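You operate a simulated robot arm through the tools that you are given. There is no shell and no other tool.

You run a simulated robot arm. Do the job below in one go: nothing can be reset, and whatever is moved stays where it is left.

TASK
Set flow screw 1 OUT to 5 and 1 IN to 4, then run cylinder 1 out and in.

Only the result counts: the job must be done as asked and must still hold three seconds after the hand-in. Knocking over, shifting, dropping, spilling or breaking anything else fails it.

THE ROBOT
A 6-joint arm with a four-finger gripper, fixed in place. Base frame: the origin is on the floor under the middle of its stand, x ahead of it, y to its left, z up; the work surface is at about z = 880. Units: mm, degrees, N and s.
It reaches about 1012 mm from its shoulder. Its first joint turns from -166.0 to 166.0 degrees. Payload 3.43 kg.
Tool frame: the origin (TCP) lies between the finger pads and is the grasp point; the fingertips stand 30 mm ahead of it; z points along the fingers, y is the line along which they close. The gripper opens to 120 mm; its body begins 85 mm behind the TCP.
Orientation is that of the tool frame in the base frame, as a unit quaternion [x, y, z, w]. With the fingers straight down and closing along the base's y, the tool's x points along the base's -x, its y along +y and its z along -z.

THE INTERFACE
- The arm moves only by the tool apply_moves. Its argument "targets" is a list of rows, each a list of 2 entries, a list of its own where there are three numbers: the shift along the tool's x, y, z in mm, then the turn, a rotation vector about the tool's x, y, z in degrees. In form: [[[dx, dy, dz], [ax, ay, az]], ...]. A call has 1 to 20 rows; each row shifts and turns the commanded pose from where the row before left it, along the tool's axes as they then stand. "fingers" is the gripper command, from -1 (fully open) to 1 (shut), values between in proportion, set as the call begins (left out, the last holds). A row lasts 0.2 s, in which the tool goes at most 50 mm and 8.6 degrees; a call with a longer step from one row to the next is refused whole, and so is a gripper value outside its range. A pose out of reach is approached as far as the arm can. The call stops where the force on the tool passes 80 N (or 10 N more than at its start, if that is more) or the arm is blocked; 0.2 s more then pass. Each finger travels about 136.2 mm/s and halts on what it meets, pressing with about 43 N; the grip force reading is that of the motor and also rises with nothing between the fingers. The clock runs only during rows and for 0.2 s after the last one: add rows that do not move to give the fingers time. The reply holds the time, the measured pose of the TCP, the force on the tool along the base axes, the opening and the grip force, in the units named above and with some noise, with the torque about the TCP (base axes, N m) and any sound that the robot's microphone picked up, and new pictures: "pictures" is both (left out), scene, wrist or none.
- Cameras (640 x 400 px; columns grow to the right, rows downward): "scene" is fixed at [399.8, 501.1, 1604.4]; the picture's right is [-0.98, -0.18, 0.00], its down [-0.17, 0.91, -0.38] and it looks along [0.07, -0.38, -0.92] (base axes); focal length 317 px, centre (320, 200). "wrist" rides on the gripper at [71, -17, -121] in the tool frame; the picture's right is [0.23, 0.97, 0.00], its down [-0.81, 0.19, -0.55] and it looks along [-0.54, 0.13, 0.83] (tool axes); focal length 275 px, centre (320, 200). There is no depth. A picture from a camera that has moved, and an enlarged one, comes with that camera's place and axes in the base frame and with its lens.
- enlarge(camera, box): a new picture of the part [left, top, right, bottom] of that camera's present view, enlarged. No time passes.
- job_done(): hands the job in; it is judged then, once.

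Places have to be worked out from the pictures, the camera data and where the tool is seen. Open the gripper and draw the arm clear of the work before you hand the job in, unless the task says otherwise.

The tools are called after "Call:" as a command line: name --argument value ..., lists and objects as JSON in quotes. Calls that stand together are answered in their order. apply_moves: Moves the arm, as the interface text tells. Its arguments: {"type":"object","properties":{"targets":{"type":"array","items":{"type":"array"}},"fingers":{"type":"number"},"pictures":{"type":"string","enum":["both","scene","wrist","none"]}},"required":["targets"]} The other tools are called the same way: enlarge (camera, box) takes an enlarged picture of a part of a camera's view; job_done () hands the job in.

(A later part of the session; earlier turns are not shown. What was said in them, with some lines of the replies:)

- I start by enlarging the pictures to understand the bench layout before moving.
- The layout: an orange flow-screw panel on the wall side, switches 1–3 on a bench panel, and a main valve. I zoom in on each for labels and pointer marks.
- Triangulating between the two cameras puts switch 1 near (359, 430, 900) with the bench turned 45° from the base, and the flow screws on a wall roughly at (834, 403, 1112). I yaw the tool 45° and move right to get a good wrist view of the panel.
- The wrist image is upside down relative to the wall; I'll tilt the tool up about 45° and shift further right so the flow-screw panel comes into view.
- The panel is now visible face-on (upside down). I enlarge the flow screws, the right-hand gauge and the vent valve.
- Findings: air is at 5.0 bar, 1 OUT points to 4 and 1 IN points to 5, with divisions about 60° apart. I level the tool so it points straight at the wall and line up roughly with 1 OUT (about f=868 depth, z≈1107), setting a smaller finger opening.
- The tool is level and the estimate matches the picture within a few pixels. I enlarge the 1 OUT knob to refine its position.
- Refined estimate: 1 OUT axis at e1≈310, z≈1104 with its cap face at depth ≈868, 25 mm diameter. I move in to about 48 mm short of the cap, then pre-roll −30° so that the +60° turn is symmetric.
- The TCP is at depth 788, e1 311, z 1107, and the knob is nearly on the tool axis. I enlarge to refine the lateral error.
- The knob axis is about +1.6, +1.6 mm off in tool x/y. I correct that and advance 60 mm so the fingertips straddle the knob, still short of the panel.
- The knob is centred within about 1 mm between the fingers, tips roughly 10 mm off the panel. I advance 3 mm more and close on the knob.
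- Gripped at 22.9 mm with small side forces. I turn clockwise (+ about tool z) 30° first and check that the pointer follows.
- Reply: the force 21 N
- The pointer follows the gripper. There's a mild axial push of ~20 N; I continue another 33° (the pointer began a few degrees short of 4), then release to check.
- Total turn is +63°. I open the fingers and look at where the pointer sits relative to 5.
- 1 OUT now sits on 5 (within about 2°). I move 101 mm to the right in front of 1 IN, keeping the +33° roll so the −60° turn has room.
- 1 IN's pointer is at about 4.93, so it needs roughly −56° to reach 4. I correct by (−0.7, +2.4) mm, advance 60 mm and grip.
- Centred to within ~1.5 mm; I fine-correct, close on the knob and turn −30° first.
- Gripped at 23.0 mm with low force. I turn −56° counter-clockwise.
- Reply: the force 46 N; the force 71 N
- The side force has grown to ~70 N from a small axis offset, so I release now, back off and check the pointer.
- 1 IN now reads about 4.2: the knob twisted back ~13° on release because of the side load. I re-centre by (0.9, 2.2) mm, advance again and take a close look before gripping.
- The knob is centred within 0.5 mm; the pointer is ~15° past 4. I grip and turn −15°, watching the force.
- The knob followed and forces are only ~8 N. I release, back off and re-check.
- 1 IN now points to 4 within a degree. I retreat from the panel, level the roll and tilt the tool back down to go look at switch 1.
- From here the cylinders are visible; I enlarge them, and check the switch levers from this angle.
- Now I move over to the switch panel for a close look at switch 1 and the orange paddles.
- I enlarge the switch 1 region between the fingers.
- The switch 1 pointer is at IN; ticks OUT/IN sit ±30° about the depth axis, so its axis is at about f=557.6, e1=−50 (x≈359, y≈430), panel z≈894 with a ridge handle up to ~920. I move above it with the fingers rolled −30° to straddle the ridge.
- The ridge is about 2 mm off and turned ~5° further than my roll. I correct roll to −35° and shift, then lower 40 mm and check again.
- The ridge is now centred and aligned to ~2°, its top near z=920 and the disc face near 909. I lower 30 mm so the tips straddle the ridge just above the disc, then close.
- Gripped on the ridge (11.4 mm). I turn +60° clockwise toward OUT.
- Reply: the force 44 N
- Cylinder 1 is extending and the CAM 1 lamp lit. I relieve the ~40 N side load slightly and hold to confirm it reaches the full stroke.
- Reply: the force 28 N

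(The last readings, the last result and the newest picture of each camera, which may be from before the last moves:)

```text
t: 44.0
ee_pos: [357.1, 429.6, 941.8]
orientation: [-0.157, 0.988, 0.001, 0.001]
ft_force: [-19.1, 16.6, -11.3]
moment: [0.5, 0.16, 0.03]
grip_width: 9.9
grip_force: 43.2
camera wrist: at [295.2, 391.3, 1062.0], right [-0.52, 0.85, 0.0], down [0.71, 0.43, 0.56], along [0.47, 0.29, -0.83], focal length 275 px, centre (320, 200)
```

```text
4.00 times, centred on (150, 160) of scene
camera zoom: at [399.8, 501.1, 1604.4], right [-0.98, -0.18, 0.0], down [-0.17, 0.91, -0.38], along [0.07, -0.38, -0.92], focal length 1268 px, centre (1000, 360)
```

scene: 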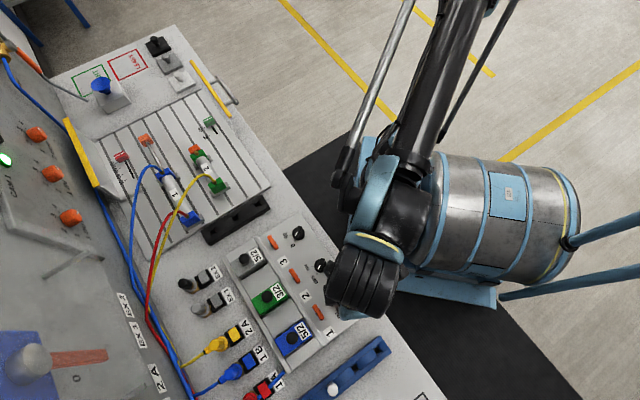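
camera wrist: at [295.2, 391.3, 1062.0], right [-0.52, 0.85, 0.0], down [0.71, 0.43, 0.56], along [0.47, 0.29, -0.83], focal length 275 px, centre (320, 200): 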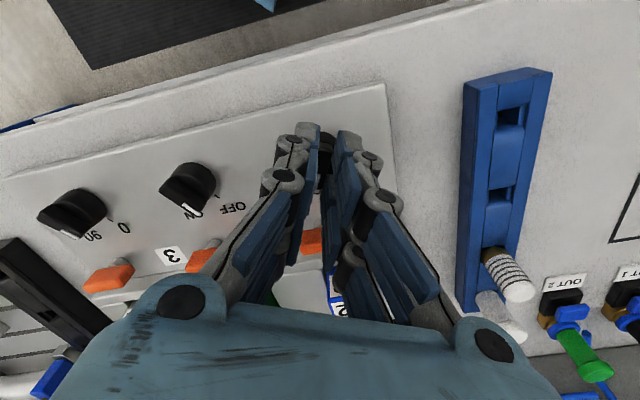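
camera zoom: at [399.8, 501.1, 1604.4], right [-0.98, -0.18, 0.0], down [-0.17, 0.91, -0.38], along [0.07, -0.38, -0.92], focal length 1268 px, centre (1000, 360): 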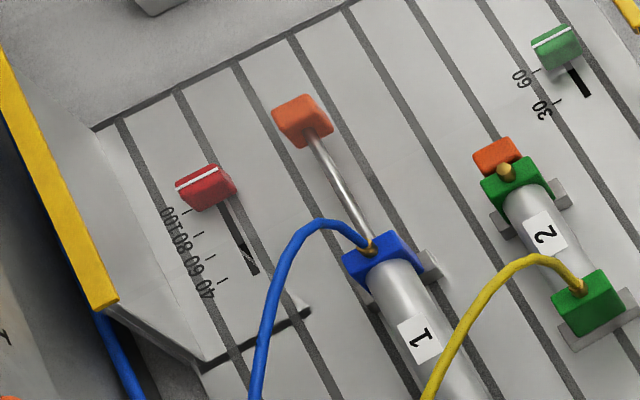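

Cylinder 1 is fully out and steady (rod at the 100 mark, CAM 1 lamp lit). Now I turn the switch back −62° to IN.

Call:
apply_moves --targets '[[[0, 0, 0], [0, 0, -5]], [[0, 0, 0], [0, 0, -5]], [[0, 0, 0], [0, 0, -5]], [[0, 0, 0], [0, 0, -5]], [[0, 0, 0], [0, 0, -5]], [[0, 0, 0], [0, 0, -5]], [[0, 0, 0], [0, 0, -5]], [[0, 0, 0], [0, 0, -5]], [[0, 0, 0], [0, 0, -5]], [[0, 0, 0], [0, 0, -5]], [[0, 0, 0], [0, 0, -5]], [[0, 0, 0], [0, 0, -5]], [[0, 0, 0], [0, 0, -2]], [[0, 0, 0], [0, 0, 0]], [[0, 0, 0], [0, 0, 0]], [[0, 0, 0], [0, 0, 0]]]' --fingers 1 --pictures "both"

Call:
enlarge --camera "scene" --box '[80, 110, 220, 210]'

Call:
enlarge --camera "wrist" --box '[240, 110, 400, 210]'

```text
t: 47.4
ee_pos: [358.3, 429.4, 941.2]
orientation: [-0.642, 0.767, 0.001, 0.002]
ft_force: [14.1, 3.4, 32.2]
moment: [-0.43, -0.27, -1.32]
grip_width: 11.4
grip_force: 44.6
camera wrist: at [362.9, 354.9, 1061.2], right [-1.0, -0.06, 0.0], down [-0.05, 0.83, 0.55], along [-0.03, 0.55, -0.83], focal length 275 px, centre (320, 200)
```

scene: 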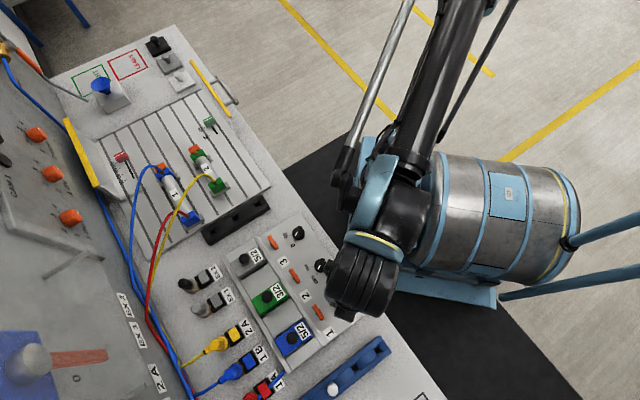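
wrist: 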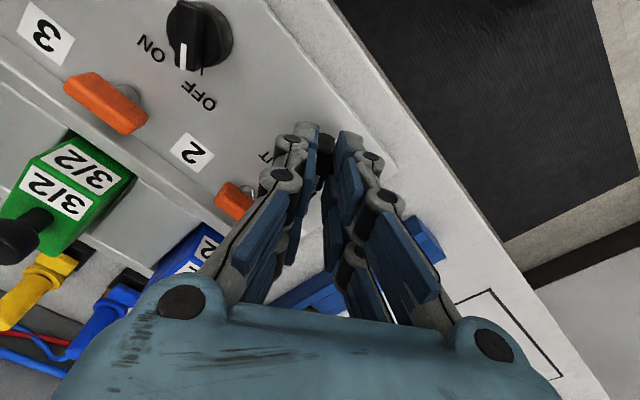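

```text
4.00 times, centred on (150, 160) of scene
camera zoom: at [399.8, 501.1, 1604.4], right [-0.98, -0.18, 0.0], down [-0.17, 0.91, -0.38], along [0.07, -0.38, -0.92], focal length 1268 px, centre (1000, 360)
```

zoom: 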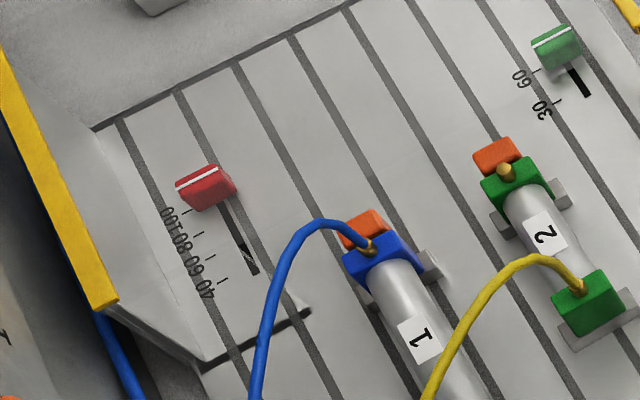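

```text
4.00 times, centred on (320, 160) of wrist
camera zoom: at [362.9, 354.9, 1061.2], right [-1.0, -0.06, 0.0], down [-0.05, 0.83, 0.55], along [-0.03, 0.55, -0.83], focal length 1101 px, centre (320, 360)
```

zoom: 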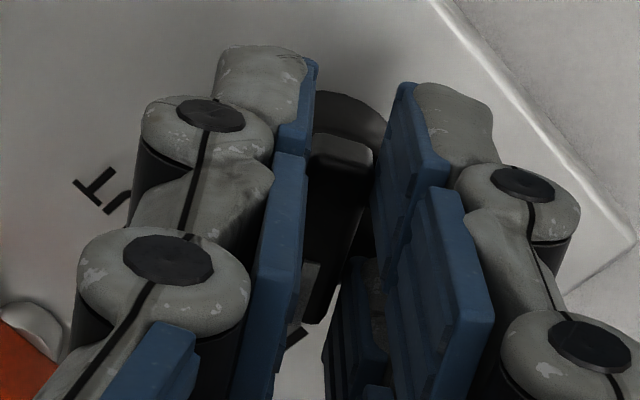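

Cylinder 1 has retracted fully and the lamp is off. I ease the switch grip +2° to relieve the end-stop torque, open the fingers and lift clear.

Call:
apply_moves --targets '[[[0, 0, 0], [0, 0, 1.7]], [[0, 0, 0], [0, 0, 0]]]' --fingers 1 --pictures "none"

Call:
apply_moves --targets '[[[0, 0, 0], [0, 0, 0]], [[0, 0, 0], [0, 0, 0]], [[0, 0, -20], [0, 0, 0]], [[0, 0, -30], [0, 0, 0]], [[0, 0, -40], [0, 0, 0]], [[0, 0, -40], [0, 0, 0]], [[0, 0, 0], [0, 0, 0]]]' --fingers 0.43 --pictures "both"

Call:
enlarge --camera "wrist" --box '[240, 60, 400, 160]'

Call:
enlarge --camera "scene" --box '[0, 100, 160, 260]'

```text
t: 48.0
ee_pos: [359.9, 427.7, 940.4]
orientation: [-0.63, 0.776, 0.0, 0.001]
ft_force: [14.8, -0.6, 11.5]
moment: [0.56, -0.54, -1.19]
grip_width: 10.8
grip_force: 43.8
```

```text
t: 49.6
ee_pos: [356.8, 428.1, 1069.8]
orientation: [-0.632, 0.775, 0.001, 0.001]
ft_force: [-1.1, 0.0, -0.1]
moment: [0.01, 0.02, 0.0]
grip_width: 34.1
grip_force: 0.1
camera wrist: at [359.5, 355.2, 1190.7], right [-1.0, -0.03, 0.0], down [-0.02, 0.83, 0.55], along [-0.01, 0.55, -0.83], focal length 275 px, centre (320, 200)
```

scene: 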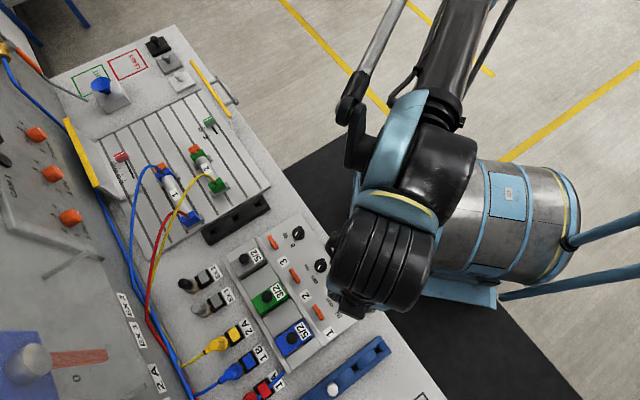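
wrist: 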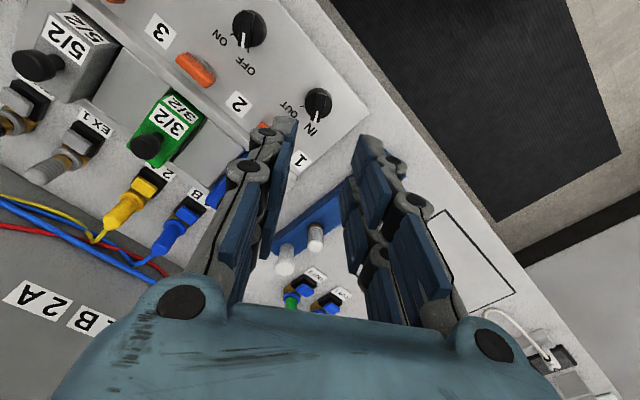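

```text
4.00 times, centred on (320, 110) of wrist
camera zoom: at [359.5, 355.2, 1190.7], right [-1.0, -0.03, 0.0], down [-0.02, 0.83, 0.55], along [-0.01, 0.55, -0.83], focal length 1101 px, centre (320, 560)
```

zoom: 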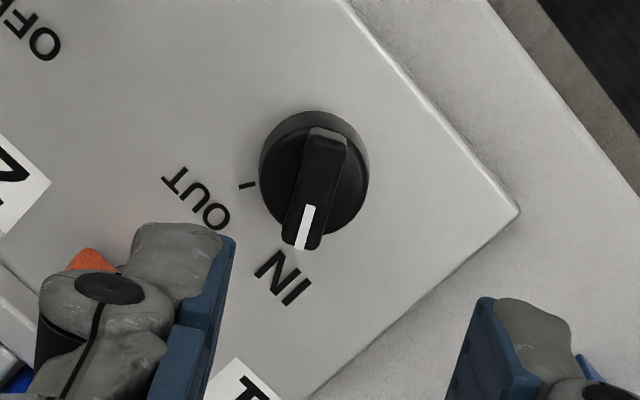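

```text
2.50 times, centred on (80, 180) of scene
camera zoom: at [399.8, 501.1, 1604.4], right [-0.98, -0.18, 0.0], down [-0.17, 0.91, -0.38], along [0.07, -0.38, -0.92], focal length 792 px, centre (920, 250)
```

zoom: 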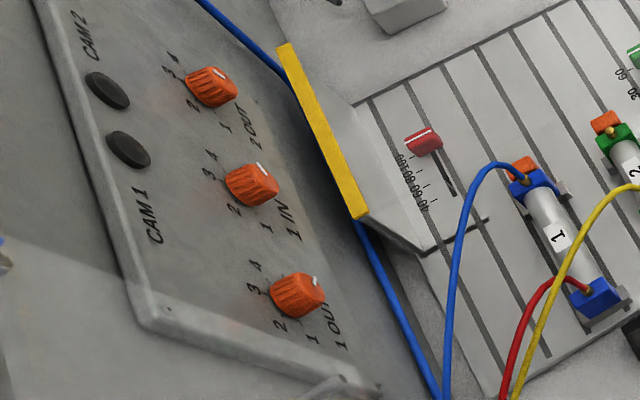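

Switch 1 is back at IN with the cylinder in. I raise the arm clear with open fingers and return to the earlier viewing pose to double-check both flow screws before handing in.

Call:
apply_moves --targets '[[[0, 0, -46], [0, 0, 6.7]], [[0, 0, -46], [0, 0, 6.7]], [[0, 0, -46], [0, 0, 6.7]], [[0, 0, -46], [0, 0, 6.7]], [[0, 0, -46], [0, 0, 6.7]], [[5, -47, 0], [0, 0, 0]], [[5, -47, 0], [0, 0, 0]], [[5, -47, 0], [0, 0, 0]], [[5, -47, 0], [0, 0, 0]], [[5, -47, 0], [0, 0, 0]], [[5, -47, 0], [0, 0, 0]], [[5, -47, 0], [0, 0, 0]], [[5, -47, 0], [0, 0, 0]], [[0, 0, 0], [0, -7.5, 0]], [[0, 0, 0], [0, -7.5, 0]], [[0, 0, 0], [0, -7.5, 0]], [[0, 0, 0], [0, -7.5, 0]], [[0, 0, 0], [0, -7.5, 0]], [[0, 0, 0], [0, -7.5, 0]], [[0, 0, 0], [0, 0, 0]]]' --fingers -1 --pictures "both"

Call:
enlarge --camera "wrist" --box '[210, 75, 370, 175]'

Call:
enlarge --camera "scene" --box '[200, 200, 400, 360]'

```text
t: 53.8
ee_pos: [594.0, 133.4, 1300.4]
orientation: [-0.352, 0.853, 0.146, 0.356]
ft_force: [0.4, 0.1, -1.0]
moment: [-0.01, 0.01, -0.01]
grip_width: 120.0
grip_force: 0.1
camera wrist: at [509.6, 24.9, 1334.7], right [-0.8, 0.58, -0.16], down [-0.01, 0.26, 0.96], along [0.6, 0.77, -0.21], focal length 275 px, centre (320, 200)
```

scene: 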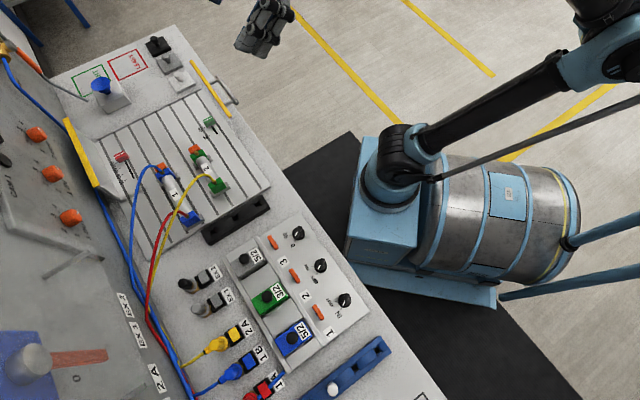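
wrist: 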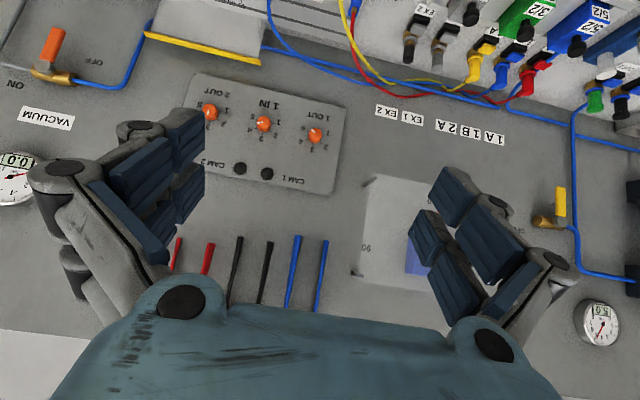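

```text
4.00 times, centred on (290, 125) of wrist
camera zoom: at [509.6, 24.9, 1334.7], right [-0.8, 0.58, -0.16], down [-0.01, 0.26, 0.96], along [0.6, 0.77, -0.21], focal length 1101 px, centre (440, 500)
```

zoom: 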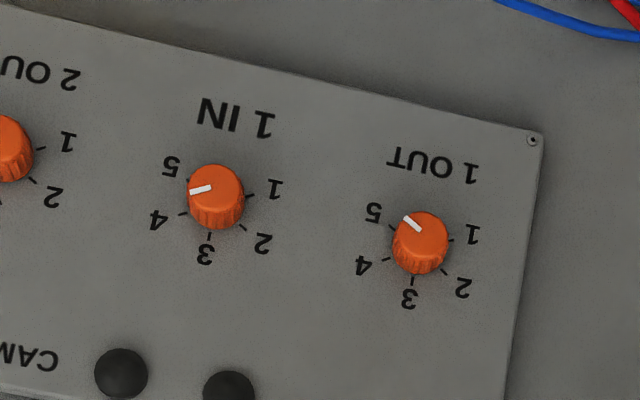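

```text
2.50 times, centred on (300, 280) of scene
camera zoom: at [399.8, 501.1, 1604.4], right [-0.98, -0.18, 0.0], down [-0.17, 0.91, -0.38], along [0.07, -0.38, -0.92], focal length 792 px, centre (370, 0)
```

zoom: 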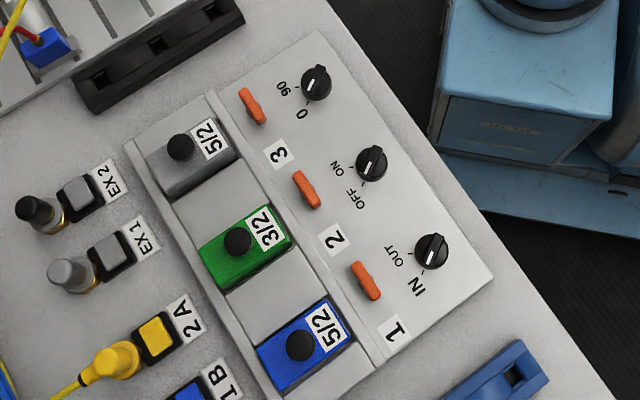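

The final check shows 1 OUT on 5 and 1 IN on 4. Switch 1 is at IN, cylinder 1 is retracted after its full out-and-in run, and nothing else has moved. The gripper is open and clear of the work, so I hand the job in.

Call:
job_done

```text
The job is handed in.
```

The job is done and handed in:

- **Flow screws:** 1 OUT was turned from 4 to 5 and sits within about 2° of the mark. 1 IN was turned from 5 to 4. It slipped back about 13° on the first release, so I gripped it again and corrected it; it now sits within about 3° of the mark.
- **Cylinder 1:** I turned switch 1 to OUT. The cylinder ran fully out and the CAM 1 lamp lit. Turning the switch back to IN retracted it fully.
- **At hand-in:** Switch 1 was at IN and the air gauge still showed about 5 bar. The gripper was open and clear of the work, and I saw nothing else moved in the last pictures.
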